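You operate a simulated robot arm through the tools that you are given. There is no shell and no other tool. Be economical: measure what you need, move in short steps, check, and stop when the job is done.

You run a simulated two-armed robot. Do the job below in one go: nothing can be reset, and whatever is moved stays where it is left.

Task
On the small table at the end of the bays, fold the striped cloth in half and then in half again.
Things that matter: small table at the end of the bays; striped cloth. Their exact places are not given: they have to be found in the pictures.

It is judged by the outcome, as a careful person would: the job done as asked, and still so three seconds after it is handed in. It fails if anything else is knocked over, pushed out of place, dropped, spilled or broken. Flat cloth is picked up by pressing the open fingertips on it (5 to 10 N) and closing them slowly along it; thin cloth reads only 2 to 8 mm in the jaws.

Robot
Two 7-joint arms with two-finger grippers on one trunk, on a base that drives. Base frame: it is fixed to the floor where the robot stands at the start and does not move with it; the origin is under the middle of the robot, x ahead of it, y to its left, z up. Lengths are in m, angles in degrees, forces in N, time in s.
The left shoulder is at the start at [0.06, 0.123, 0.895], the right one opposite. With the tool pointing down near the work surface each hand reaches from about 0.34 to 0.8 m from the robot's upright axis, wherever it stands, measured 20 degrees to its own side. Places, roughly: small table at the end of the bays [0.6, 0.2, 0.8]. Payload 1.47 kg a hand.
The tool frame of a hand sits at the grasp point between the pads (the TCP): z along the fingers, y along the line on which they close. The tips reach 0.016 m beyond it. Largest opening 0.087 m; the body of the gripper starts 0.055 m behind the TCP.
Orientation is that of the tool frame in the base frame, as a unit quaternion [x, y, z, w]. With the fingers straight down and closing along the base's y, the tool's x points along the base's -x, its y along +y and its z along -z.

Tools
- The arms move only by the tool move_arm. It takes "left_commands", "right_commands" or both (then of equal length, played together; a hand with none holds still); each is a list of rows, each a list of 7 numbers: the shift along the tool's x, y, z in m, then the turn, a rotation vector about the tool's x, y, z in degrees, then the finger opening in m, from 0 to 0.087. In form: [[dx, dy, dz, rx, ry, rz, grip], ...]. A call has 1 to 10 rows; each row shifts and turns the commanded pose from where the row before left it, along the tool's axes as they then stand. Rows are played at 5 a second. More than 0.05 m and 8.6 degrees between two rows, or a gripper value outside its range, and nothing of the call is played. A pose out of reach is approached as far as the arm can. The call stops where the force on the tool passes 40 N (or 10 N more than at its start, if that is more) or the arm is blocked; 0.2 s more then pass. Each finger travels about 0.153 m/s and halts on what it meets, pressing with about 28 N; the grip force reading is that of the motor and also rises with nothing between the fingers. The clock runs only during rows and for 0.2 s after the last one: add rows that do not move to give the fingers time. It gives the time, the measured TCP pose, the force on the tool (base axes), the opening and the grip force at its end, in the units of the frame above (readings bear some noise), with the torque about the TCP (base axes, N m) and any sound that the robot's microphone picked up.
- Cameras (640 x 400 px; columns grow to the right, rows downward): "scene" is now at [0.0789, 0.031, 1.4443]; the picture's right is [0.40, -0.92, 0.00], its down [-0.72, -0.31, -0.62] and it looks along [0.57, 0.25, -0.79] (base axes); focal length 277 px, centre (320, 200). "left" rides on the left gripper at [0.073, -0.012, -0.09] in its tool frame; the picture's right is [0.16, 0.99, 0.00], its down [-0.72, 0.12, -0.68] and it looks along [-0.67, 0.11, 0.73] (tool axes); focal length 247 px, centre (320, 200). "right" rides on the right gripper at [0.073, 0.012, -0.09] in its tool frame; the picture's right is [-0.16, 0.99, 0.00], its down [-0.72, -0.12, -0.68] and it looks along [-0.67, -0.11, 0.73] (tool axes); focal length 247 px, centre (320, 200).
- capture(camera): a new picture of that camera. The clock stands still meanwhile.
- move_column(by): slides the trunk up (or, below 0, down) by that many m; the arms and the scene camera ride with it, the base frame stays. It gives what a move gives, with no picture.
- drive_base(legs): drives the robot by 1 to 6 legs, each [ahead, left, turn to the left] in m, m and degrees, along the robot's own axes; the way and the turn of a leg run together, so that a leg with both is an arc; at most 1.5 m and 180 degrees a leg. The arms and the cameras ride along, it lands a little off, and it stops where it bumps. It gives what a move gives.
- pan_tilt(pan, tilt): turns the head with the scene camera to pan (to the left, within 120 degrees either way) and tilt (down, from -29 to 69), counted from straight ahead of the robot. It gives what a move gives.
- pixel_to_xyz(camera, pixels): for up to 12 pixels [column, row] of the newest picture of that camera ("zoom" is the newest enlarged one), the place [x, y, z] in the base frame of the surface seen there, good to about 0.003 m. The clock stands still meanwhile.
- zoom(camera, box): a new picture of the part [left, top, right, bottom] of that camera's present view, enlarged. The clock stands still meanwhile.
- sign_off(): hands the job in; it is judged then, once.

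Work in short steps. Measure before you move; look again where a grasp or a placing could have gone wrong, and mend it. You have 80 turns and 70 pictures in all, those below and enlarged ones among them. Open the grippers and draw the arms clear of the work before you hand the job in, unless the task says otherwise; then end with one line.

The tools are called as name(argument=value, ...) on one line, values as JSON. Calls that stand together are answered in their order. move_arm: Moves the arms, as the interface text tells. Its arguments: {"type":"object","properties":{"left_commands":{"type":"array","items":{"type":"array","items":{"type":"number"}}},"right_commands":{"type":"array","items":{"type":"array","items":{"type":"number"}}}},"required":[]} The other tools are called the same way: move_column (by) slides the trunk up or down; drive_base (legs) drives the base; pan_tilt (pan, tilt) turns the head that bears the scene camera; capture (camera) takes a picture; pixel_to_xyz (camera, pixels) gives the place of the surface under pixels of a picture; zoom (camera, box) takes an enlarged picture of a part of a camera's view; sign_off () hands the job in.

At the start:

```text
t: 0.0
left_tcp_pos: [0.465, 0.3786, 0.9516]
left_tool_rot: [0.0, 1.0, 0.0, 0.0]
left_ft_force: [0.6, 1.4, -0.1]
left_moment: [-0.03, -0.02, 0.03]
left_gripper_width: 0.087
left_grip_force: 0.1
right_tcp_pos: [0.3903, -0.0492, 0.9945]
right_tool_rot: [0.0, 1.0, 0.0, 0.0]
right_ft_force: [-0.1, -0.2, 0.0]
right_moment: [-0.02, -0.04, -0.01]
right_gripper_width: 0.0867
right_grip_force: 0.1
trunk travel left (down, up): [-0.05, 0.18]
robot x, y, heading: [-0.0003, -0.0011, -0.0]
head pan, tilt: [23.5, 51.8]
```

scene: 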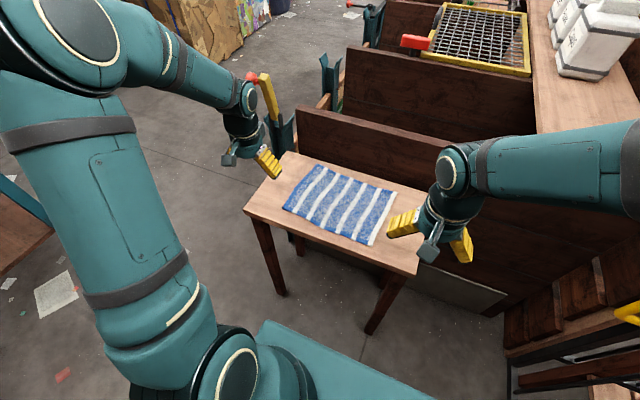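
right: 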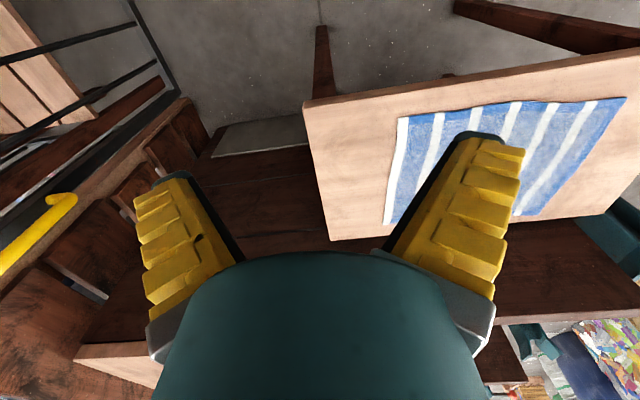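
left: 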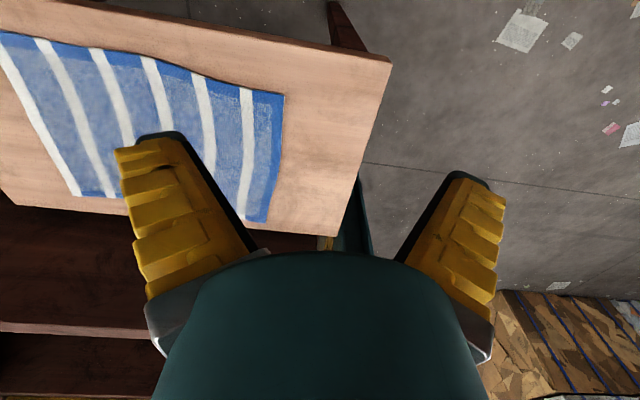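

The scene shows the cloth with corners near (316,164), (397,192), (371,245), (283,209) on the small table. I measure these and the table corners.

pixel_to_xyz(camera="scene", pixels=[[316, 166], [395, 193], [370, 243], [285, 208], [340, 205], [287, 155], [247, 210], [413, 272], [330, 220], [360, 185], [300, 187], [320, 120]])

zoom(camera="scene", box=[230, 130, 460, 290])

```text
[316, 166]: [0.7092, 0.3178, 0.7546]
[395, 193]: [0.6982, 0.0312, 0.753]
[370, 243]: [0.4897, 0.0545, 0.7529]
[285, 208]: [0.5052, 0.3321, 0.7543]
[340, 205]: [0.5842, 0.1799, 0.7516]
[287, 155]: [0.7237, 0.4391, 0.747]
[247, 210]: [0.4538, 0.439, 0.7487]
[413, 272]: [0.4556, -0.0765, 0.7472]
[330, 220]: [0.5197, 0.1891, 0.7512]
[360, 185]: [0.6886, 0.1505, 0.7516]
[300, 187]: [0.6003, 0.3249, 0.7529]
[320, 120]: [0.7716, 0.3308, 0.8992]
```

```text
2.50 times, centred on (345, 210) of scene
```

zoom: 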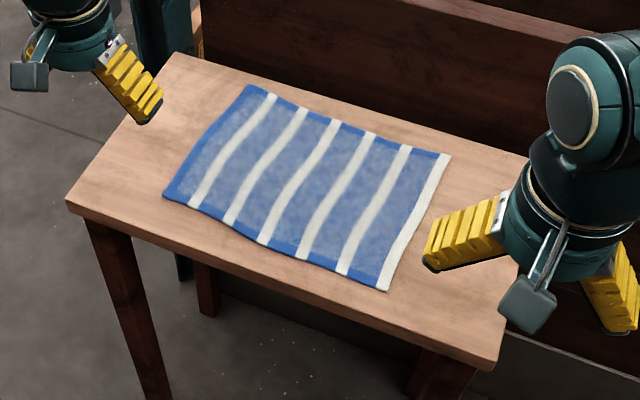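

The table top is at z≈0.748 and the cloth spans x 0.49–0.71, y 0.03–0.33. I plan to fold the back edge over to the front with both hands, so I first turn both hands by 90° to close along x (cameras outward) and narrow the jaws. I also measure the panel behind.

pixel_to_xyz(camera="scene", pixels=[[330, 160], [370, 175], [345, 150], [310, 112], [420, 148], [318, 140], [400, 165], [315, 163], [355, 176]])

move_arm(left_commands=[[0, 0, 0, 0, 0, 8.5, 0.04], [0, 0, 0, 0, 0, 8.5, 0.04], [0, 0, 0, 0, 0, 8.5, 0.04], [0, 0, 0, 0, 0, 8.5, 0.04], [0, 0, 0, 0, 0, 8.5, 0.04], [0, 0, 0, 0, 0, 8.5, 0.04], [0, 0, 0, 0, 0, 8.5, 0.04], [0, 0, 0, 0, 0, 8.5, 0.04], [0, 0, 0, 0, 0, 8.5, 0.04], [0, 0, 0, 0, 0, 8.5, 0.04]], right_commands=[[0, 0, 0, 0, 0, -8.5, 0.04], [0, 0, 0, 0, 0, -8.5, 0.04], [0, 0, 0, 0, 0, -8.5, 0.04], [0, 0, 0, 0, 0, -8.5, 0.04], [0, 0, 0, 0, 0, -8.5, 0.04], [0, 0, 0, 0, 0, -8.5, 0.04], [0, 0, 0, 0, 0, -8.5, 0.04], [0, 0, 0, 0, 0, -8.5, 0.04], [0, 0, 0, 0, 0, -8.5, 0.04], [0, 0, 0, 0, 0, -8.5, 0.04]])

```text
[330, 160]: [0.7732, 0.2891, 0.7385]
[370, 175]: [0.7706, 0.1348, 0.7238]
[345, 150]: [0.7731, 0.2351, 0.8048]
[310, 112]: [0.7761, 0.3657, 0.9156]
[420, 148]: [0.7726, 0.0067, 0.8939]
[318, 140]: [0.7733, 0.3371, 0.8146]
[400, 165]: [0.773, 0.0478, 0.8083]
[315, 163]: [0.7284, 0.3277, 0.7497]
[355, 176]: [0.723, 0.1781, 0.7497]
```

```text
t: 2.2
left_tcp_pos: [0.467, 0.3773, 0.9518]
left_tool_rot: [0.677, 0.736, 0.0, 0.0]
left_ft_force: [-0.4, -0.5, 0.0]
left_moment: [0.01, 0.0, -0.04]
left_gripper_width: 0.046
left_grip_force: 4.2
right_tcp_pos: [0.3901, -0.0489, 0.9946]
right_tool_rot: [-0.676, 0.737, 0.0, -0.001]
right_ft_force: [0.4, 0.6, 0.5]
right_moment: [0.0, 0.01, 0.02]
right_gripper_width: 0.046
right_grip_force: 3.3
trunk travel left (down, up): [-0.05, 0.18]
robot x, y, heading: [-0.0016, 0.0006, 0.0]
head pan, tilt: [23.5, 51.8]
```

The panel face is at x≈0.773, so there is room. I finish the turn and bring both hands above the back corners at z≈0.84.

move_arm(left_commands=[[0, 0, 0, 0, 0, 5.2, 0.03], [-0.01, 0.0279, 0.014, 0, 0, 0, 0.03], [-0.01, 0.0279, 0.014, 0, 0, 0, 0.03], [-0.01, 0.0279, 0.014, 0, 0, 0, 0.03], [-0.01, 0.0279, 0.014, 0, 0, 0, 0.03], [-0.01, 0.0279, 0.014, 0, 0, 0, 0.03], [-0.01, 0.0279, 0.014, 0, 0, 0, 0.03], [-0.01, 0.0279, 0.014, 0, 0, 0, 0.03], [-0.01, 0.0279, 0.014, 0, 0, 0, 0.03], [0, 0, 0, 0, 0, 0, 0.03]], right_commands=[[0, 0, 0, 0, 0, -5.2, 0.03], [-0.013, -0.0368, 0.0194, 0, 0, 0, 0.03], [-0.013, -0.0368, 0.0194, 0, 0, 0, 0.03], [-0.013, -0.0368, 0.0194, 0, 0, 0, 0.03], [-0.013, -0.0368, 0.0194, 0, 0, 0, 0.03], [-0.013, -0.0368, 0.0194, 0, 0, 0, 0.03], [-0.013, -0.0368, 0.0194, 0, 0, 0, 0.03], [-0.013, -0.0368, 0.0194, 0, 0, 0, 0.03], [-0.013, -0.0368, 0.0194, 0, 0, 0, 0.03], [0, 0, 0, 0, 0, 0, 0.03]])

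zoom(camera="scene", box=[230, 110, 460, 260])

capture(camera="left")

capture(camera="right")

```text
t: 4.4
left_tcp_pos: [0.6883, 0.2964, 0.8409]
left_tool_rot: [0.709, 0.705, 0.001, 0.001]
left_ft_force: [-0.4, -0.3, -0.6]
left_moment: [0.02, 0.01, 0.0]
left_gripper_width: 0.036
left_grip_force: 5.1
right_tcp_pos: [0.6847, 0.0564, 0.8403]
right_tool_rot: [0.708, -0.706, 0.0, 0.0]
right_ft_force: [-0.1, -0.9, 1.1]
right_moment: [0.01, 0.01, 0.02]
right_gripper_width: 0.0361
right_grip_force: 4.5
trunk travel left (down, up): [-0.05, 0.18]
robot x, y, heading: [-0.0007, 0.0024, -0.0]
head pan, tilt: [23.5, 51.8]
```

```text
2.67 times, centred on (345, 185) of scene
```

zoom: 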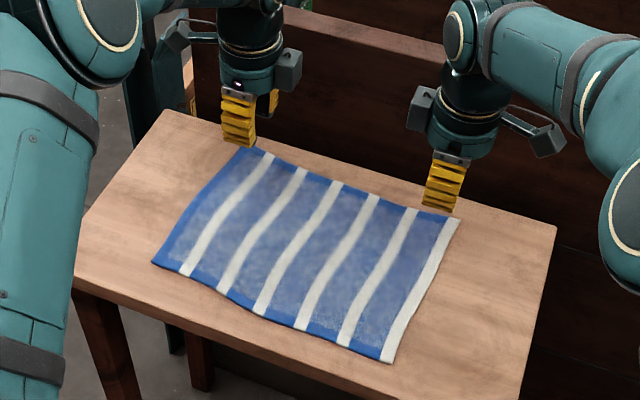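

```text
64 pictures are left
```

left: 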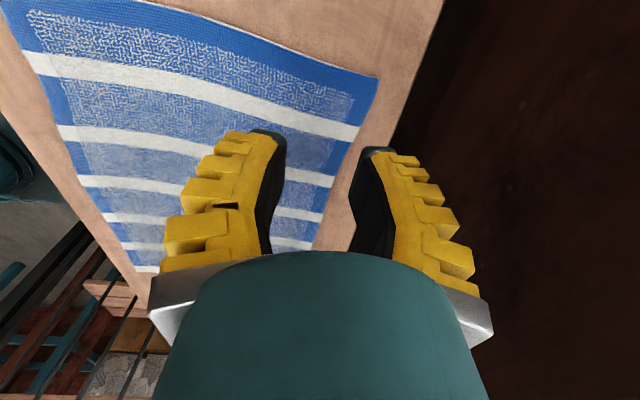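

```text
63 pictures are left
```

right: 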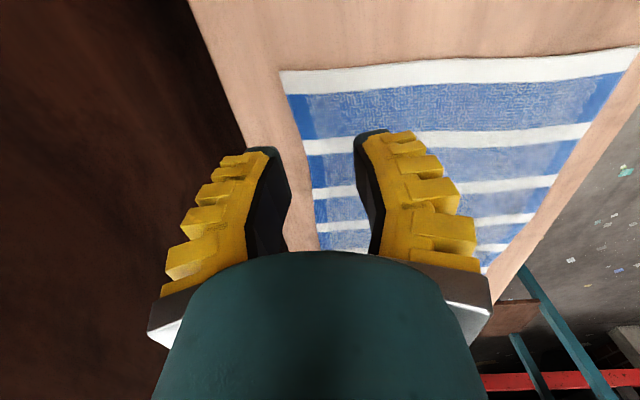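

Both hands hover near the back corners; I measure the cloth edge in the wrist pictures around (378,82)/(345,160) left and (286,75)/(303,145) right.

pixel_to_xyz(camera="left", pixels=[[374, 82], [358, 115], [345, 148], [332, 182], [322, 215]])

pixel_to_xyz(camera="right", pixels=[[287, 76], [295, 110], [304, 145], [312, 180], [317, 210]])

```text
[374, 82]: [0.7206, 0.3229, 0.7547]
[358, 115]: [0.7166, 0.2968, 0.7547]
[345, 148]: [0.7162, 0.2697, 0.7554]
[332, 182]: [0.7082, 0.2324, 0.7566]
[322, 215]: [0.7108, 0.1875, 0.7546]
```

```text
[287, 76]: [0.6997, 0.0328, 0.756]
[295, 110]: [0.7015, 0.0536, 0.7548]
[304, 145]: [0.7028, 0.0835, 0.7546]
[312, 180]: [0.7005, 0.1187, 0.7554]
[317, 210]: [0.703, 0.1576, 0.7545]
```

Left edge is x≈0.717, right edge ≈0.7015. I shift the left hand 11 mm back and lower both to just above contact (TCP 0.773).

move_arm(left_commands=[[0, 0.0055, 0.02, 0, 0, 0, 0.03], [0, 0.0055, 0.02, 0, 0, 0, 0.03], [0, 0, 0.02, 0, 0, 0, 0.03], [0, 0, 0.007, 0, 0, 0, 0.03], [0, 0, 0, 0, 0, 0, 0.03]], right_commands=[[0, 0, 0.02, 0, 0, 0, 0.03], [0, 0, 0.02, 0, 0, 0, 0.03], [0, 0, 0.02, 0, 0, 0, 0.03], [0, 0, 0.006, 0, 0, 0, 0.03], [0, 0, 0, 0, 0, 0, 0.03]])

```text
t: 5.6
left_tcp_pos: [0.6992, 0.2975, 0.7722]
left_tool_rot: [0.708, 0.706, 0.0, 0.001]
left_ft_force: [-0.1, -0.1, -0.2]
left_moment: [-0.02, 0.0, -0.05]
left_gripper_width: 0.0359
left_grip_force: 4.2
right_tcp_pos: [0.6846, 0.0567, 0.7745]
right_tool_rot: [0.708, -0.706, 0.0, 0.0]
right_ft_force: [-0.6, -0.5, 0.5]
right_moment: [-0.02, -0.07, 0.01]
right_gripper_width: 0.0363
right_grip_force: 3.7
trunk travel left (down, up): [-0.05, 0.18]
robot x, y, heading: [-0.0025, -0.0002, 0.1]
head pan, tilt: [23.5, 51.8]
```

No contact yet. I lower in small steps to press lightly.

move_arm(left_commands=[[0, 0, 0.002, 0, 0, 0, 0.03], [0, 0, 0.002, 0, 0, 0, 0.03], [0, 0, 0, 0, 0, 0, 0.03]], right_commands=[[0, 0, 0.003, 0, 0, 0, 0.03], [0, 0, 0.003, 0, 0, 0, 0.03], [0, 0, 0, 0, 0, 0, 0.03]])

```text
t: 6.4
left_tcp_pos: [0.7006, 0.2973, 0.7701]
left_tool_rot: [0.708, 0.706, 0.002, 0.0]
left_ft_force: [-1.1, 0.3, 2.0]
left_moment: [-0.01, 0.05, 0.02]
left_gripper_width: 0.0311
left_grip_force: 7.1
right_tcp_pos: [0.6842, 0.0541, 0.768]
right_tool_rot: [0.708, -0.706, 0.001, -0.001]
right_ft_force: [-0.3, -0.7, 5.0]
right_moment: [-0.02, 0.12, -0.01]
right_gripper_width: 0.0313
right_grip_force: 7.7
trunk travel left (down, up): [-0.05, 0.18]
robot x, y, heading: [-0.0034, 0.0038, 0.2]
head pan, tilt: [23.5, 51.8]
```

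Contact: 2 N left, 5 N right. I press a little more and close slowly.

move_arm(left_commands=[[0, 0, 0.002, 0, 0, 0, 0.03], [0, 0, 0.001, 0, 0, 0, 0.026], [0, 0, 0, 0, 0, 0, 0.022], [0, 0, 0, 0, 0, 0, 0.018], [0, 0, 0, 0, 0, 0, 0.014], [0, 0, 0, 0, 0, 0, 0.01], [0, 0, 0, 0, 0, 0, 0.005], [0, 0, 0, 0, 0, 0, 0.0], [0, 0, 0, 0, 0, 0, 0.0], [0, 0, 0, 0, 0, 0, 0.0]], right_commands=[[0, 0, 0.001, 0, 0, 0, 0.03], [0, 0, 0.0005, 0, 0, 0, 0.026], [0, 0, 0, 0, 0, 0, 0.022], [0, 0, 0, 0, 0, 0, 0.018], [0, 0, 0, 0, 0, 0, 0.014], [0, 0, 0, 0, 0, 0, 0.01], [0, 0, 0, 0, 0, 0, 0.005], [0, 0, 0, 0, 0, 0, 0.0], [0, 0, 0, 0, 0, 0, 0.0], [0, 0, 0, 0, 0, 0, 0.0]])

capture(camera="left")

capture(camera="right")

```text
t: 8.6
left_tcp_pos: [0.6989, 0.2977, 0.7666]
left_tool_rot: [0.708, 0.706, 0.001, 0.0]
left_ft_force: [2.8, 0.2, 8.8]
left_moment: [0.01, 0.06, 0.04]
left_gripper_width: 0.0
left_grip_force: 28.1
right_tcp_pos: [0.6831, 0.0561, 0.7669]
right_tool_rot: [0.708, -0.706, 0.0, -0.001]
right_ft_force: [1.7, -0.1, 7.1]
right_moment: [0.03, 0.02, -0.02]
right_gripper_width: 0.0
right_grip_force: 27.9
trunk travel left (down, up): [-0.05, 0.18]
robot x, y, heading: [-0.0019, 0.0018, 0.2]
head pan, tilt: [23.5, 51.8]
```

```text
62 pictures are left
```

left: 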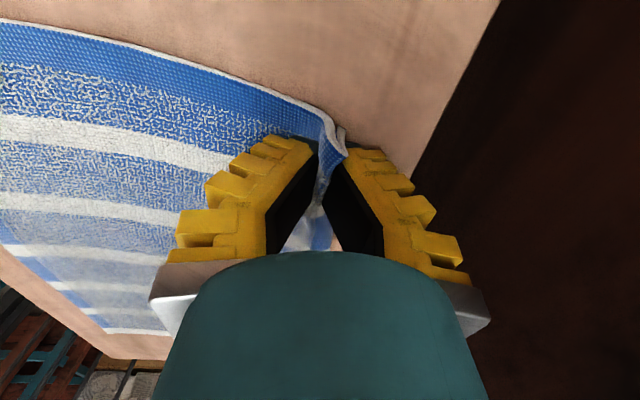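

```text
61 pictures are left
```

right: 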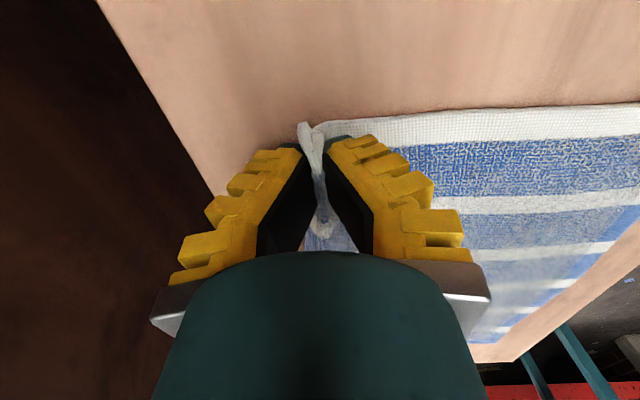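

Pictures show a ridge of cloth between the pads in both jaws, though both read 0. I lift 4 cm straight up to test.

move_arm(left_commands=[[0, 0, -0.01, 0, 0, 0, 0], [0, 0, -0.01, 0, 0, 0, 0], [0, 0, -0.01, 0, 0, 0, 0], [0, 0, -0.01, 0, 0, 0, 0]], right_commands=[[0, 0, -0.01, 0, 0, 0, 0], [0, 0, -0.01, 0, 0, 0, 0], [0, 0, -0.01, 0, 0, 0, 0], [0, 0, -0.01, 0, 0, 0, 0]])

zoom(camera="scene", box=[230, 110, 460, 260])

```text
t: 9.6
left_tcp_pos: [0.6998, 0.2965, 0.8055]
left_tool_rot: [0.708, 0.706, 0.0, -0.001]
left_ft_force: [0.4, 0.1, 0.0]
left_moment: [0.01, -0.01, -0.02]
left_gripper_width: 0.0
left_grip_force: 28.3
right_tcp_pos: [0.6847, 0.0571, 0.8059]
right_tool_rot: [0.708, -0.706, 0.0, 0.0]
right_ft_force: [0.3, 0.7, -0.6]
right_moment: [0.02, 0.02, 0.06]
right_gripper_width: 0.0
right_grip_force: 28.4
trunk travel left (down, up): [-0.05, 0.18]
robot x, y, heading: [-0.0018, -0.0011, 0.0]
head pan, tilt: [23.5, 51.8]
```

```text
2.67 times, centred on (345, 185) of scene
```

zoom: 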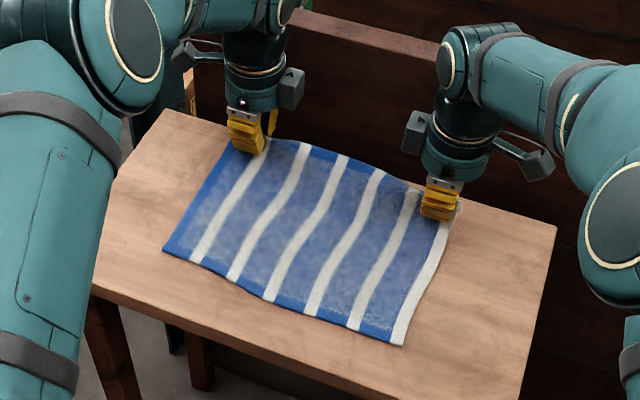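

Not clear from above whether it lifted; I look with the wrist cameras.

capture(camera="left")

capture(camera="right")

```text
59 pictures are left
```

left: 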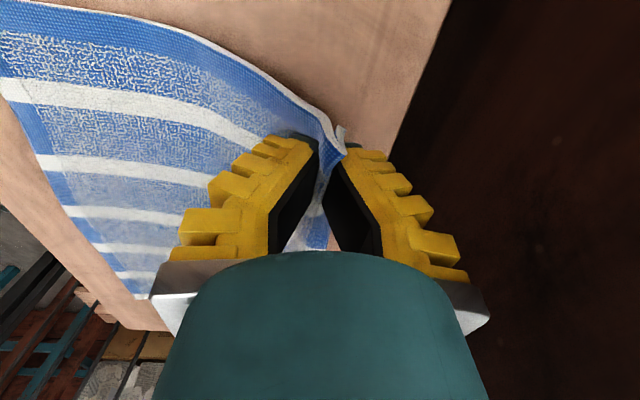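

```text
58 pictures are left
```

right: 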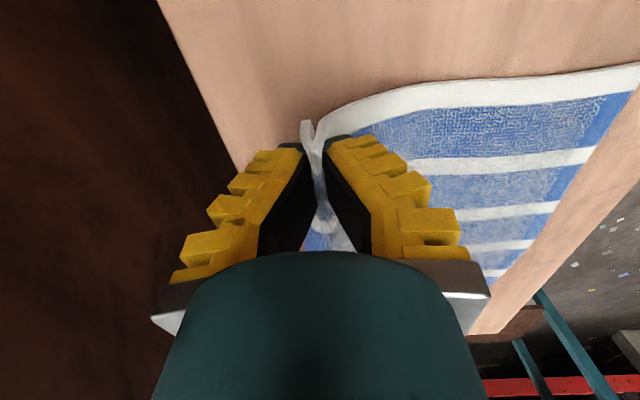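

Both corners are held. I measure where the front edge is now for the landing.

pixel_to_xyz(camera="zoom", pixels=[[168, 248], [205, 266], [280, 297], [380, 335], [400, 340], [404, 342], [216, 170]])

```text
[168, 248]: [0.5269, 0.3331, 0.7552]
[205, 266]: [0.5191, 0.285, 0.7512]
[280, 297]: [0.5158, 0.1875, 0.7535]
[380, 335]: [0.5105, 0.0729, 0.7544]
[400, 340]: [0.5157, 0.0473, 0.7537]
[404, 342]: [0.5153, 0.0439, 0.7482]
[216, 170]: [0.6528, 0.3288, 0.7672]
```

The cloth slid back about 2 cm; front edge is now x≈0.52. I arc both hands up and toward the front, staying slack, first half now.

move_arm(left_commands=[[0.001, -0.015, -0.014, 0, 0, 0, 0], [0.001, -0.015, -0.014, 0, 0, 0, 0], [0.001, -0.015, -0.012, 0, 0, 0, 0], [0.001, -0.015, -0.01, 0, 0, 0, 0], [0.001, -0.015, -0.005, 0, 0, 0, 0], [0.001, -0.015, 0, 0, 0, 0, 0]], right_commands=[[-0.001, 0.015, -0.014, 0, 0, 0, 0], [-0.001, 0.015, -0.014, 0, 0, 0, 0], [-0.001, 0.015, -0.012, 0, 0, 0, 0], [-0.001, 0.015, -0.01, 0, 0, 0, 0], [-0.001, 0.015, -0.005, 0, 0, 0, 0], [-0.001, 0.015, 0, 0, 0, 0, 0]])

zoom(camera="scene", box=[230, 110, 460, 260])

```text
t: 11.0
left_tcp_pos: [0.6091, 0.3026, 0.8605]
left_tool_rot: [0.708, 0.706, -0.001, 0.0]
left_ft_force: [0.0, -0.1, -0.6]
left_moment: [0.0, 0.01, 0.0]
left_gripper_width: 0.0001
left_grip_force: 28.1
right_tcp_pos: [0.5931, 0.0622, 0.862]
right_tool_rot: [0.709, -0.705, 0.001, -0.001]
right_ft_force: [-0.3, -0.5, 0.0]
right_moment: [-0.02, 0.01, 0.0]
right_gripper_width: 0.0
right_grip_force: 28.3
trunk travel left (down, up): [-0.05, 0.18]
robot x, y, heading: [0.0001, 0.0006, 0.1]
head pan, tilt: [23.5, 51.8]
```

```text
2.67 times, centred on (345, 185) of scene
```

zoom: 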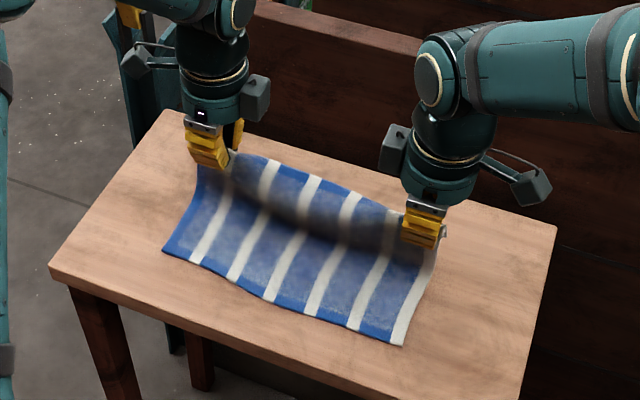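

The cloth lifts cleanly and the front edge stayed put. I continue forward and down, tilting the fingers toward +x.

move_arm(left_commands=[[0.001, -0.02, 0.005, -8, 0, 0, 0], [0.001, -0.0219, 0.0121, -8, 0, 0, 0], [0.001, -0.0185, 0.0103, -8, 0, 0, 0], [0.001, -0.0152, 0.0096, -8, 0, 0, 0], [0, -0.0095, 0.0058, -8, 0, 0, 0], [0, 0, 0, 0, 0, 0, 0]], right_commands=[[-0.001, 0.02, 0.005, 8, 0, 0, 0], [-0.001, 0.0219, 0.0121, 8, 0, 0, 0], [-0.001, 0.0185, 0.0103, 8, 0, 0, 0], [-0.001, 0.0152, 0.0096, 8, 0, 0, 0], [0, 0.0055, 0.008, 8, 0, 0, 0], [0, 0, 0, 0, 0, 0, 0]])

zoom(camera="scene", box=[230, 110, 460, 260])

capture(camera="right")

capture(camera="left")

```text
t: 12.6
left_tcp_pos: [0.5342, 0.3225, 0.7969]
left_tool_rot: [0.655, 0.675, 0.242, 0.239]
left_ft_force: [1.6, -16.5, 0.9]
left_moment: [-0.11, 0.02, -0.1]
left_gripper_width: 0.0001
left_grip_force: 27.9
right_tcp_pos: [0.5524, 0.0444, 0.8249]
right_tool_rot: [-0.621, 0.704, -0.218, 0.267]
right_ft_force: [-1.4, 17.0, -1.3]
right_moment: [0.08, 0.04, 0.16]
right_gripper_width: 0.0
right_grip_force: 27.6
trunk travel left (down, up): [-0.05, 0.18]
robot x, y, heading: [-0.0004, -0.002, 0.2]
head pan, tilt: [23.5, 51.8]
stopped in row 6 (right hand): the arm was blocked; the commanded pose is now the measured one
```

```text
2.67 times, centred on (345, 185) of scene
```

zoom: 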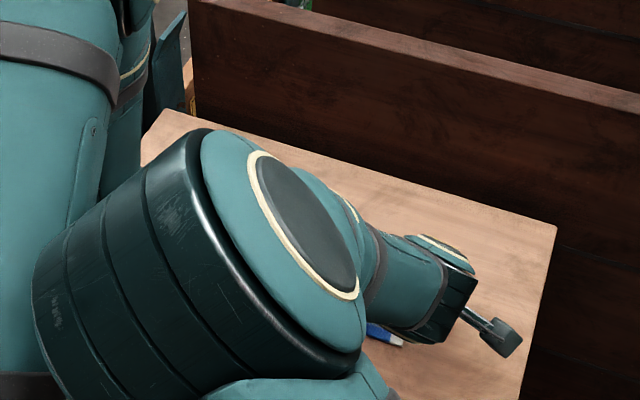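

```text
55 pictures are left
```

right: 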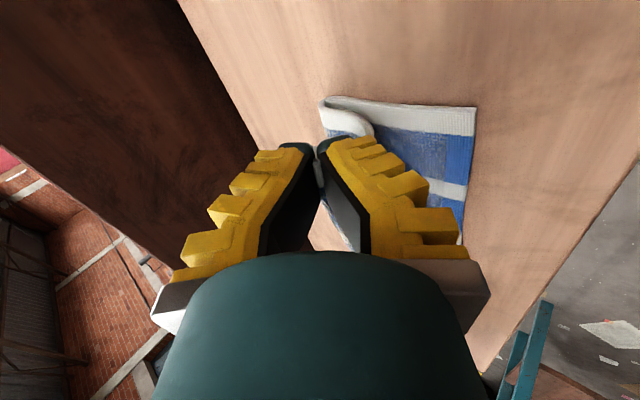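

```text
54 pictures are left
```

left: 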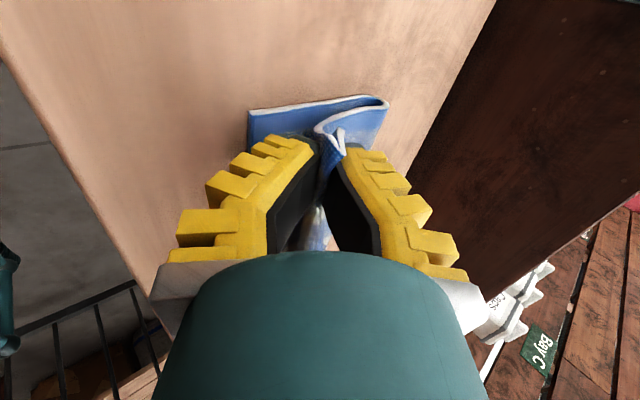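

The readings (∓17 N in y) show the arms met each other when tilted and stretched the cloth sideways (hands 0.278 apart instead of 0.24). I undo the tilt in place and let the hands come back together.

move_arm(left_commands=[[-0.004, 0, 0, 8, 0, 0, 0], [-0.004, 0, 0, 8, 0, 0, 0], [-0.004, 0, 0, 8, 0, 0, 0], [-0.004, 0, 0, 8, 0, 0, 0], [-0.003, 0, 0, 4, 0, 0, 0], [0, 0, 0, 0, 0, 0, 0]], right_commands=[[-0.004, 0, 0, -8, 0, 0, 0], [-0.004, 0, 0, -8, 0, 0, 0], [-0.004, 0, 0, -8, 0, 0, 0], [-0.004, 0, 0, -8, 0, 0, 0], [-0.003, 0, 0, -4, 0, 0, 0], [0, 0, 0, 0, 0, 0, 0]])

zoom(camera="scene", box=[200, 80, 500, 280])

```text
t: 14.0
left_tcp_pos: [0.5327, 0.306, 0.7971]
left_tool_rot: [0.696, 0.718, 0.022, 0.024]
left_ft_force: [1.0, 0.3, -0.4]
left_moment: [0.01, -0.04, 0.03]
left_gripper_width: 0.0
left_grip_force: 28.0
right_tcp_pos: [0.5536, 0.0613, 0.8258]
right_tool_rot: [-0.671, 0.739, 0.008, 0.059]
right_ft_force: [-0.5, 0.3, -0.1]
right_moment: [0.0, -0.01, 0.04]
right_gripper_width: 0.0
right_grip_force: 28.0
trunk travel left (down, up): [-0.05, 0.18]
robot x, y, heading: [-0.0003, 0.0012, 0.0]
head pan, tilt: [23.5, 51.8]
```

```text
2.00 times, centred on (350, 180) of scene
```

zoom: 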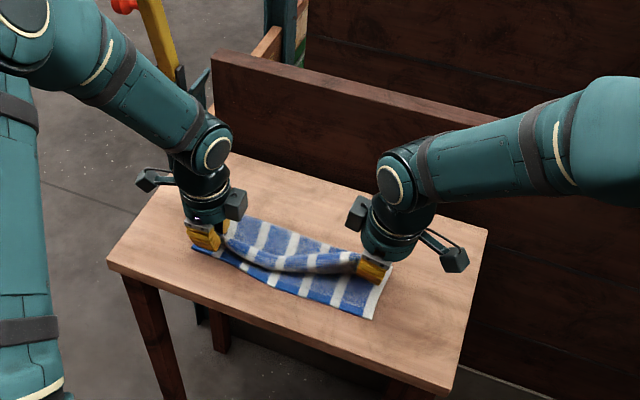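

The arms are free again and the cloth is still held, folding well. I look closer and measure the front edge.

zoom(camera="scene", box=[270, 160, 420, 260])

pixel_to_xyz(camera="zoom", pixels=[[108, 145], [200, 185], [310, 225], [400, 255], [430, 268], [480, 160], [420, 152], [270, 140]])

```text
4.00 times, centred on (345, 210) of scene
```

zoom: 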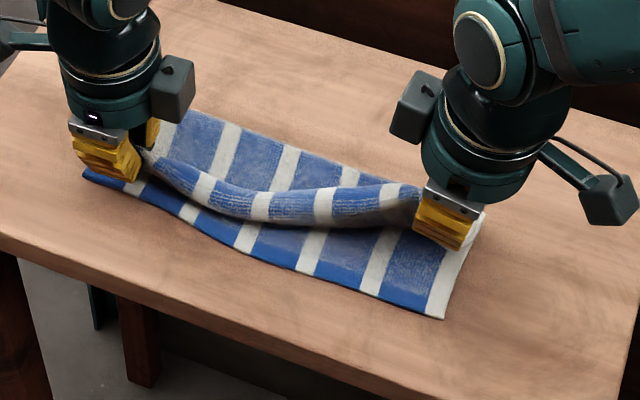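

```text
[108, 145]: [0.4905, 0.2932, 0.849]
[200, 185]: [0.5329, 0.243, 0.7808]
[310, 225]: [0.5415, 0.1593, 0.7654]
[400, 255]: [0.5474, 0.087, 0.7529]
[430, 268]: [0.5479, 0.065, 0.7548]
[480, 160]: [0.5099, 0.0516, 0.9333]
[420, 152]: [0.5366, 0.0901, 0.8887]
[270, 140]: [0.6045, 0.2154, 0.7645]
```

I measure the front edge in this zoom.

pixel_to_xyz(camera="zoom", pixels=[[88, 176], [130, 194], [190, 220], [250, 249], [350, 287], [438, 314], [480, 225], [185, 115], [330, 160], [145, 152]])

```text
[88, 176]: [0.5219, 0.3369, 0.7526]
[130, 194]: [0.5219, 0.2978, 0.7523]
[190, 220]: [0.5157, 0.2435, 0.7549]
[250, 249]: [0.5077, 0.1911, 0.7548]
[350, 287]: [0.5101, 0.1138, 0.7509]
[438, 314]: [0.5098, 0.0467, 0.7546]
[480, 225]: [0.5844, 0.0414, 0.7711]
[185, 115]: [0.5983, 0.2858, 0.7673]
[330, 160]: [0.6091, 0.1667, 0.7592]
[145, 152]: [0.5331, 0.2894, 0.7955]
```

Front edge: x≈0.522 on the left, 0.510 on the right. I straighten the right hand, bring it forward to x≈0.524, and lower both to z≈0.785.

move_arm(left_commands=[[0, 0, 0, 0, 0, 0, 0], [0, 0, 0, 0, 0, 0, 0], [0, 0, 0, 0, 0, 0, 0], [0, 0, 0.005, 0, 0, 0, 0], [0, 0, 0.005, 0, 0, 0, 0], [0, 0, 0.003, 0, 0, 0, 0]], right_commands=[[0, 0.006, 0.002, 0, 2.6, -2.7, 0], [0, 0.006, 0.004, 0, 2.6, -2.7, 0], [0, 0.006, 0.008, 0, 0, 0, 0], [0, 0.006, 0.008, 0, 0, 0, 0], [0, 0.005, 0.009, 0, 0, 0, 0], [0, 0, 0.009, 0, 0, 0, 0]])

zoom(camera="scene", box=[270, 160, 420, 260])

capture(camera="right")

capture(camera="left")

```text
t: 15.4
left_tcp_pos: [0.5341, 0.3057, 0.7842]
left_tool_rot: [0.694, 0.719, 0.022, 0.024]
left_ft_force: [0.0, 0.3, 0.0]
left_moment: [0.02, 0.02, 0.02]
left_gripper_width: 0.0001
left_grip_force: 28.0
right_tcp_pos: [0.5287, 0.0642, 0.7828]
right_tool_rot: [-0.706, 0.707, -0.025, 0.025]
right_ft_force: [0.2, 0.4, 1.3]
right_moment: [0.0, 0.02, 0.02]
right_gripper_width: 0.0
right_grip_force: 28.4
trunk travel left (down, up): [-0.05, 0.18]
robot x, y, heading: [-0.0002, -0.0039, -0.1]
head pan, tilt: [23.5, 51.8]
```

```text
4.00 times, centred on (345, 210) of scene
```

zoom: 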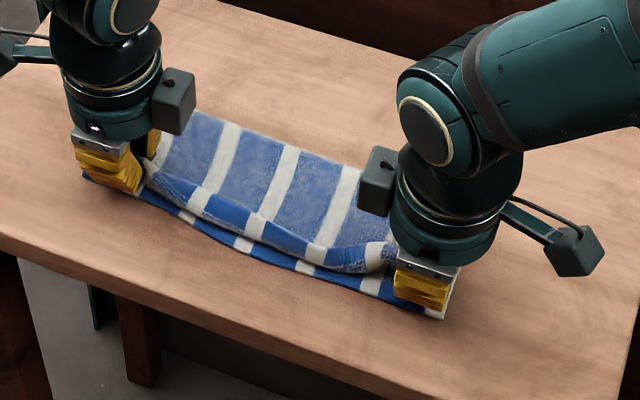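

```text
50 pictures are left
```

right: 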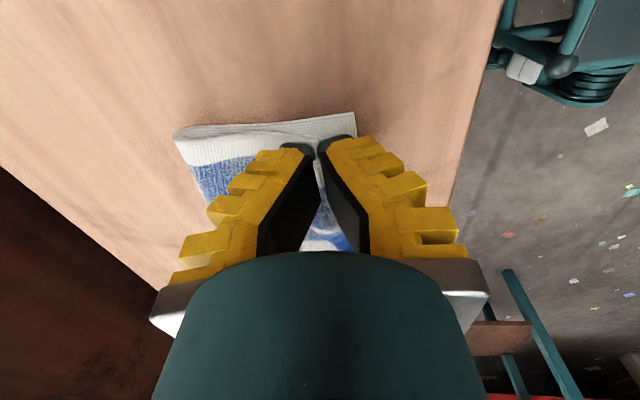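

```text
49 pictures are left
```

left: 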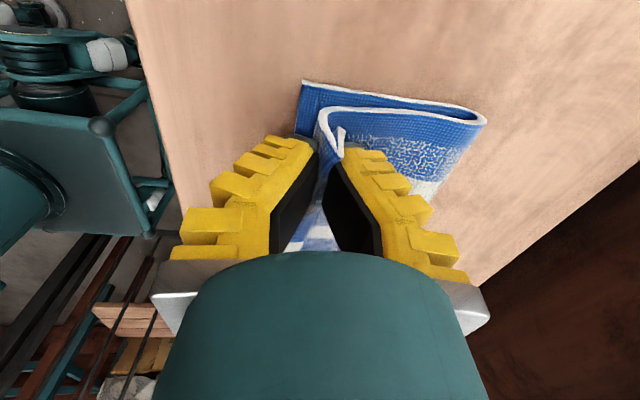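

Both corners sit above the front edge, with a small tail folded to the back side. I lower a little, open slightly, and sweep the hands forward while rising so the tail is pushed toward the front.

move_arm(left_commands=[[0, 0, 0.004, 0, 0, 0, 0], [0, 0, 0.002, 0, 0, 0, 0.01], [0, 0, 0, 0, 0, 0, 0.015], [0, -0.006, -0.003, 0, 0, 0, 0.02], [0, -0.008, -0.006, 0, 0, 0, 0.02], [0, -0.01, -0.01, 0, 0, 0, 0.025], [0, -0.01, -0.02, 0, 0, 0, 0.03], [0, 0, -0.04, 0, 0, 0, 0.03]], right_commands=[[0, 0, 0.003, 0, 0, 0, 0], [0, 0, 0.001, 0, 0, 0, 0.01], [0, 0, 0, 0, 0, 0, 0.015], [0, 0.006, -0.003, 0, 0, 0, 0.02], [0, 0.008, -0.006, 0, 0, 0, 0.02], [0, 0.01, -0.01, 0, 0, 0, 0.025], [0, 0.01, -0.02, 0, 0, 0, 0.03], [0, 0, -0.04, 0, 0, 0, 0.03]])

zoom(camera="scene", box=[270, 160, 420, 260])

capture(camera="right")

capture(camera="left")

```text
t: 17.2
left_tcp_pos: [0.4938, 0.3031, 0.8553]
left_tool_rot: [0.694, 0.719, 0.022, 0.023]
left_ft_force: [0.1, -0.3, 0.1]
left_moment: [0.05, 0.01, 0.01]
left_gripper_width: 0.036
left_grip_force: 4.5
right_tcp_pos: [0.4883, 0.0624, 0.8573]
right_tool_rot: [-0.705, 0.708, -0.025, 0.025]
right_ft_force: [-0.7, -0.4, 0.2]
right_moment: [0.04, 0.02, -0.01]
right_gripper_width: 0.036
right_grip_force: 4.4
trunk travel left (down, up): [-0.05, 0.18]
robot x, y, heading: [-0.0015, 0.0042, -0.1]
head pan, tilt: [23.5, 51.8]
```

```text
4.00 times, centred on (345, 210) of scene
```

zoom: 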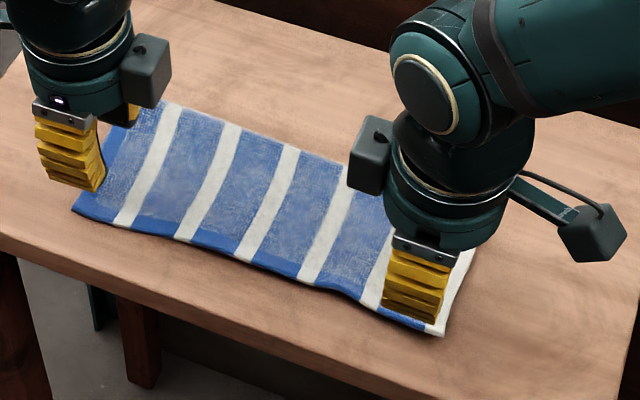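

```text
47 pictures are left
```

right: 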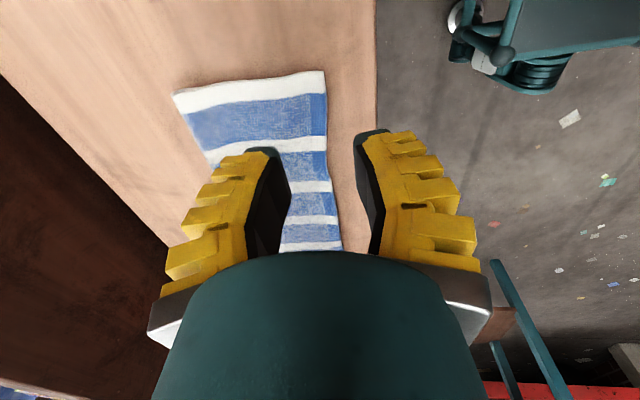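

```text
46 pictures are left
```

left: 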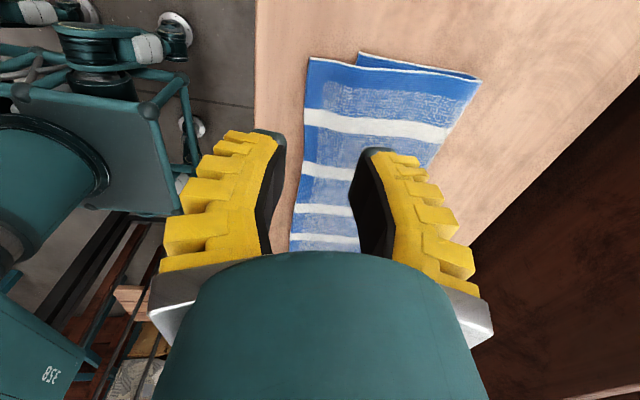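

A clean fold, with the tail unfolded. I draw both hands outward and up to see it whole.

move_arm(left_commands=[[0, 0, -0.04, 0, 0, 0, 0.03], [0.03, 0, -0.02, 0, 0, 0, 0.03], [0.03, 0, 0, 0, 0, 0, 0.03], [0.03, 0, 0, 0, 0, 0, 0.03]], right_commands=[[0, 0, -0.04, 0, 0, 0, 0.03], [0.03, 0, -0.02, 0, 0, 0, 0.03], [0.03, 0, 0, 0, 0, 0, 0.03], [0.03, 0, 0, 0, 0, 0, 0.03]])

zoom(camera="scene", box=[270, 160, 420, 260])

```text
t: 18.2
left_tcp_pos: [0.488, 0.3948, 0.9145]
left_tool_rot: [0.695, 0.718, 0.022, 0.025]
left_ft_force: [-0.5, -0.4, 0.8]
left_moment: [0.02, -0.03, 0.01]
left_gripper_width: 0.0361
left_grip_force: 4.2
right_tcp_pos: [0.4822, -0.0274, 0.9162]
right_tool_rot: [-0.707, 0.707, -0.025, 0.025]
right_ft_force: [-0.7, -0.9, -0.3]
right_moment: [0.0, 0.04, 0.0]
right_gripper_width: 0.036
right_grip_force: 5.0
trunk travel left (down, up): [-0.05, 0.18]
robot x, y, heading: [-0.0012, -0.0016, -0.1]
head pan, tilt: [23.5, 51.8]
```

```text
4.00 times, centred on (345, 210) of scene
```

zoom: 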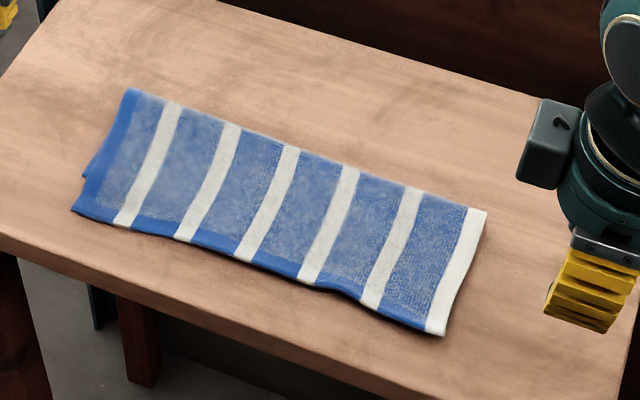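

pixel_to_xyz(camera="zoom", pixels=[[75, 208], [90, 170], [130, 92], [240, 125], [350, 166], [483, 213], [460, 275], [441, 331], [300, 280], [180, 235], [300, 200], [85, 178]])

```text
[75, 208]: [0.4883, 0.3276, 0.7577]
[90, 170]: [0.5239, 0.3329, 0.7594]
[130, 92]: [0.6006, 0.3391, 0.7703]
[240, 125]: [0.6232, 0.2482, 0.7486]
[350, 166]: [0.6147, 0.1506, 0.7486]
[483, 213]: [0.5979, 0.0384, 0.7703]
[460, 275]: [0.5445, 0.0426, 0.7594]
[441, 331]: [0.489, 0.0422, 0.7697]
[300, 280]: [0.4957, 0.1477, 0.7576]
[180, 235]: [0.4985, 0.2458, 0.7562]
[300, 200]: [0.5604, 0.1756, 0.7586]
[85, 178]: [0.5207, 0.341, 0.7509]
```

The top layer overhangs the front of the lower one (top edge x≈0.489, lower corner at 0.521 on the left). I look at the front edge on the right hand's side to see how large the offset is there.

capture(camera="right")

capture(camera="left")

```text
44 pictures are left
```

right: 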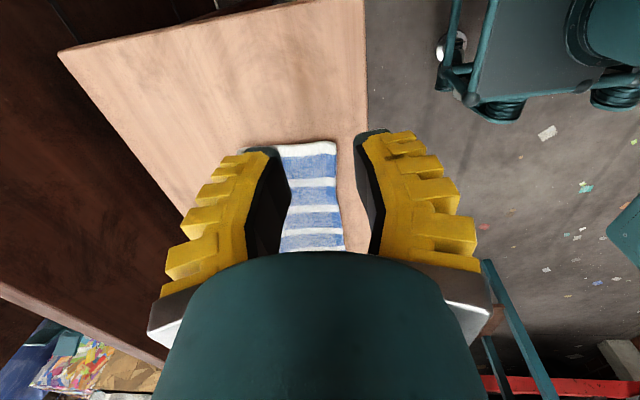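

```text
43 pictures are left
```

left: 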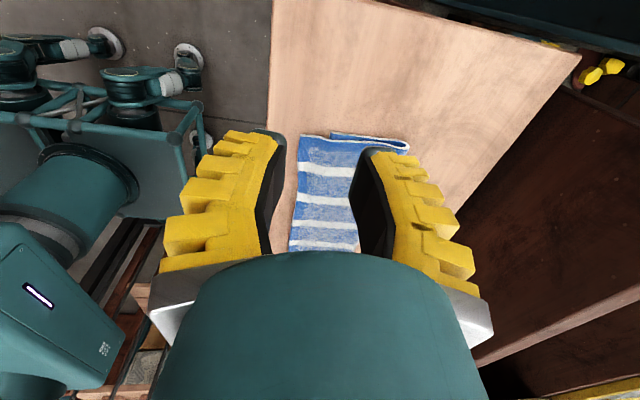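

The lower layer's left corner shows at (331,133), about 3 cm behind the top layer's corner, so the halves don't match. I go back to regrasp the overhanging top edge with narrow jaws, straightening the hands.

move_arm(left_commands=[[0, 0, 0, 3.8, 0, 0, 0.018], [-0.0153, 0.0023, 0.019, 0, 0, 0, 0.018], [-0.0153, 0.0023, 0.019, 0, 0, 0, 0.018], [-0.0153, 0.0023, 0.019, 0, 0, 0, 0.018], [-0.0153, 0.0023, 0.019, 0, 0, 0, 0.018], [-0.0153, 0.0023, 0.019, 0, 0, 0, 0.018], [-0.0153, 0.0023, 0.019, 0, 0, 0, 0.018], [0, 0, 0, 0, 0, 0, 0.018]], right_commands=[[0, 0, 0, -4, 0, 0, 0.018], [-0.0149, -0.003, 0.0193, 0, 0, 0, 0.018], [-0.0149, -0.003, 0.0193, 0, 0, 0, 0.018], [-0.0149, -0.003, 0.0193, 0, 0, 0, 0.018], [-0.0149, -0.003, 0.0193, 0, 0, 0, 0.018], [-0.0149, -0.003, 0.0193, 0, 0, 0, 0.018], [-0.0149, -0.003, 0.0193, 0, 0, 0, 0.018], [0, 0, 0, 0, 0, 0, 0.018]])

capture(camera="right")

capture(camera="left")

```text
t: 20.0
left_tcp_pos: [0.5054, 0.3025, 0.8014]
left_tool_rot: [0.695, 0.719, -0.002, 0.001]
left_ft_force: [0.8, 0.2, -0.8]
left_moment: [-0.02, -0.03, -0.01]
left_gripper_width: 0.0248
left_grip_force: 4.7
right_tcp_pos: [0.5026, 0.0627, 0.7992]
right_tool_rot: [-0.706, 0.708, -0.001, 0.0]
right_ft_force: [-0.2, -0.1, 0.6]
right_moment: [0.02, -0.02, -0.01]
right_gripper_width: 0.0247
right_grip_force: 5.1
trunk travel left (down, up): [-0.05, 0.18]
robot x, y, heading: [-0.0013, 0.0026, 0.3]
head pan, tilt: [23.5, 51.8]
```

```text
42 pictures are left
```

right: 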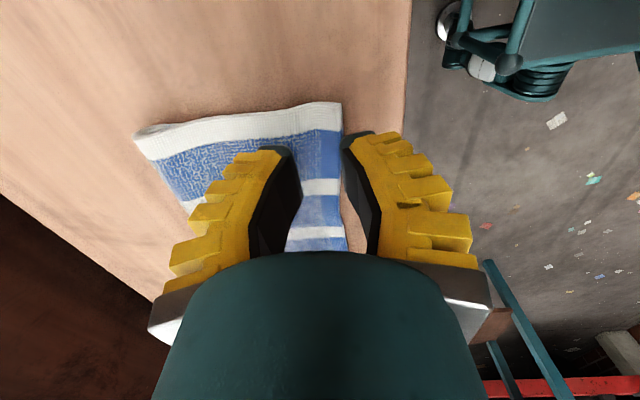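

```text
41 pictures are left
```

left: 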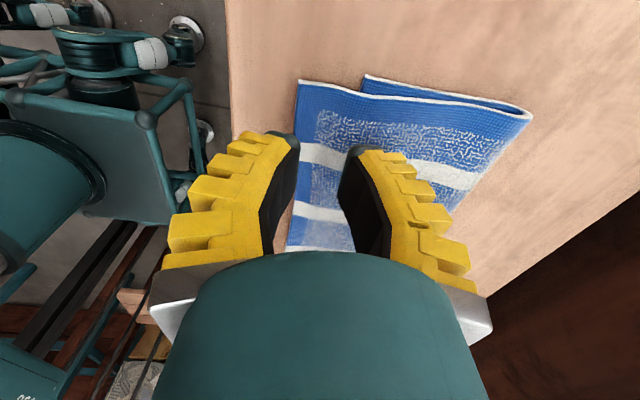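

I measure the front edges at (341,105),(343,140),(343,180) right and (299,84),(297,115),(365,80) left.

pixel_to_xyz(camera="right", pixels=[[338, 106], [340, 130], [338, 200], [140, 136], [300, 112]])

pixel_to_xyz(camera="left", pixels=[[302, 85], [300, 115], [294, 210], [367, 79], [526, 115], [420, 92]])

```text
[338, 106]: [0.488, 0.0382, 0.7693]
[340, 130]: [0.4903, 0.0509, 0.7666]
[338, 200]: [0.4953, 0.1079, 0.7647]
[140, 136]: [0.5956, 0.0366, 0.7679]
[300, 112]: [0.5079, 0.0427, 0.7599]
```

```text
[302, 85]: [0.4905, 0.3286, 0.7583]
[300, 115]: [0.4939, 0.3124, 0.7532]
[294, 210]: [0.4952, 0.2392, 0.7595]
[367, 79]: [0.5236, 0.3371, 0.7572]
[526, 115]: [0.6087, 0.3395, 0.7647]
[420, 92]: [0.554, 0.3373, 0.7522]
```

Edges lie at x≈0.491 (both). I shift a few mm forward and lower gently onto the overhang.

move_arm(left_commands=[[0, -0.004, 0.01, 0, 0, 0, 0.016], [0, 0, 0.01, 0, 0, 0, 0.016], [0, 0, 0.006, 0, 0, 0, 0.016], [0, 0, 0.003, 0, 0, 0, 0.016], [0, 0, 0.003, 0, 0, 0, 0.016], [0, 0, 0, 0, 0, 0, 0.016]], right_commands=[[0, 0.006, 0.01, 0, 0, 0, 0.016], [0, 0, 0.01, 0, 0, 0, 0.016], [0, 0, 0.005, 0, 0, 0, 0.016], [0, 0, 0.003, 0, 0, 0, 0.016], [0, 0, 0.002, 0, 0, 0, 0.016], [0, 0, 0, 0, 0, 0, 0.016]])

```text
t: 21.4
left_tcp_pos: [0.5006, 0.3012, 0.7694]
left_tool_rot: [0.695, 0.719, -0.001, 0.0]
left_ft_force: [-3.5, 0.0, 9.7]
left_moment: [0.01, -0.19, 0.0]
left_gripper_width: 0.0199
left_grip_force: 3.6
right_tcp_pos: [0.4962, 0.0616, 0.7708]
right_tool_rot: [-0.706, 0.708, 0.0, 0.001]
right_ft_force: [-1.7, -0.1, 4.3]
right_moment: [0.01, -0.06, 0.03]
right_gripper_width: 0.0199
right_grip_force: 4.8
trunk travel left (down, up): [-0.05, 0.18]
robot x, y, heading: [-0.0003, 0.0008, 0.0]
head pan, tilt: [23.5, 51.8]
```

Contact at 9.7 N left, 4.3 N right. I close slowly, then lift 2 cm.

move_arm(left_commands=[[0, 0, 0, 0, 0, 0, 0.013], [0, 0, 0, 0, 0, 0, 0.01], [0, 0, 0, 0, 0, 0, 0.007], [0, 0, 0, 0, 0, 0, 0.004], [0, 0, 0, 0, 0, 0, 0], [0, 0, 0, 0, 0, 0, 0], [0, 0, 0, 0, 0, 0, 0], [0, 0.003, -0.01, 0, 0, 0, 0], [0, 0.003, -0.01, 0, 0, 0, 0]], right_commands=[[0, 0, 0.002, 0, 0, 0, 0.013], [0, 0, 0, 0, 0, 0, 0.01], [0, 0, 0, 0, 0, 0, 0.007], [0, 0, 0, 0, 0, 0, 0.004], [0, 0, 0, 0, 0, 0, 0], [0, 0, 0, 0, 0, 0, 0], [0, 0, 0, 0, 0, 0, 0], [0, -0.003, -0.01, 0, 0, 0, 0], [0, -0.003, -0.01, 0, 0, 0, 0]])

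capture(camera="right")

capture(camera="left")

```text
t: 23.4
left_tcp_pos: [0.5072, 0.3028, 0.7882]
left_tool_rot: [0.696, 0.718, -0.002, 0.001]
left_ft_force: [0.9, 0.8, 0.0]
left_moment: [0.01, 0.04, 0.01]
left_gripper_width: 0.0001
left_grip_force: 27.6
right_tcp_pos: [0.5016, 0.0624, 0.7873]
right_tool_rot: [-0.706, 0.709, -0.001, -0.001]
right_ft_force: [-0.1, -0.1, 0.1]
right_moment: [0.02, 0.01, 0.04]
right_gripper_width: 0.0002
right_grip_force: 27.7
trunk travel left (down, up): [-0.05, 0.18]
robot x, y, heading: [-0.001, -0.0019, -0.3]
head pan, tilt: [23.5, 51.8]
```

```text
40 pictures are left
```

right: 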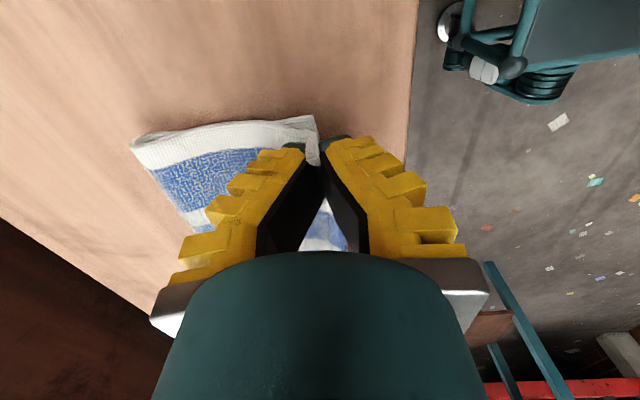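

```text
39 pictures are left
```

left: 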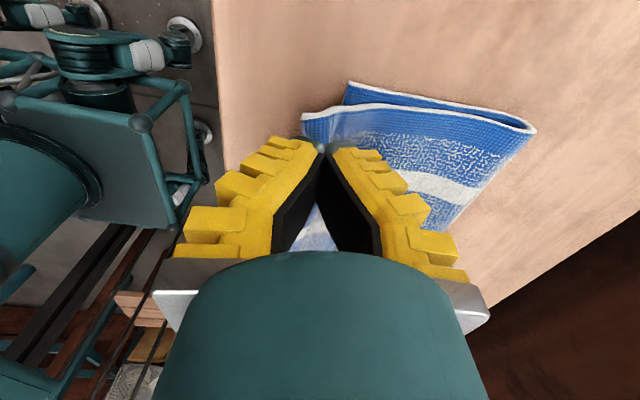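

Right corner looks gripped; left is unclear. I check in the scene view.

zoom(camera="scene", box=[270, 160, 420, 260])

zoom(camera="left", box=[250, 70, 410, 170])

```text
4.00 times, centred on (345, 210) of scene
```

zoom: 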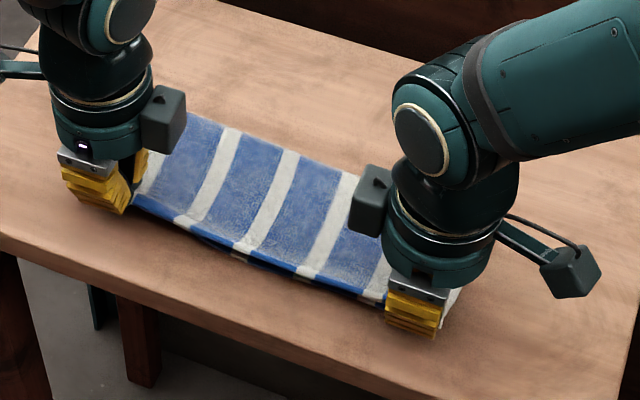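

```text
4.00 times, centred on (330, 120) of left
```

zoom: 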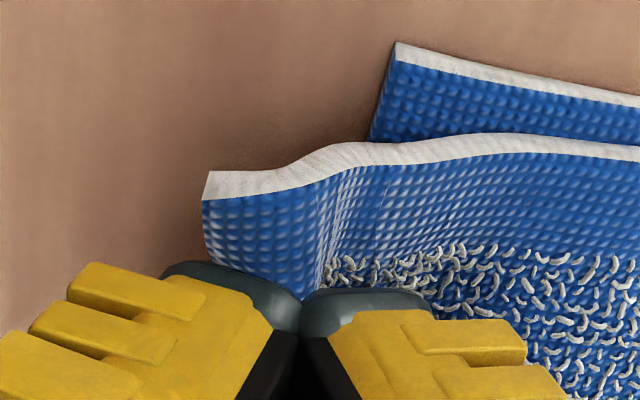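

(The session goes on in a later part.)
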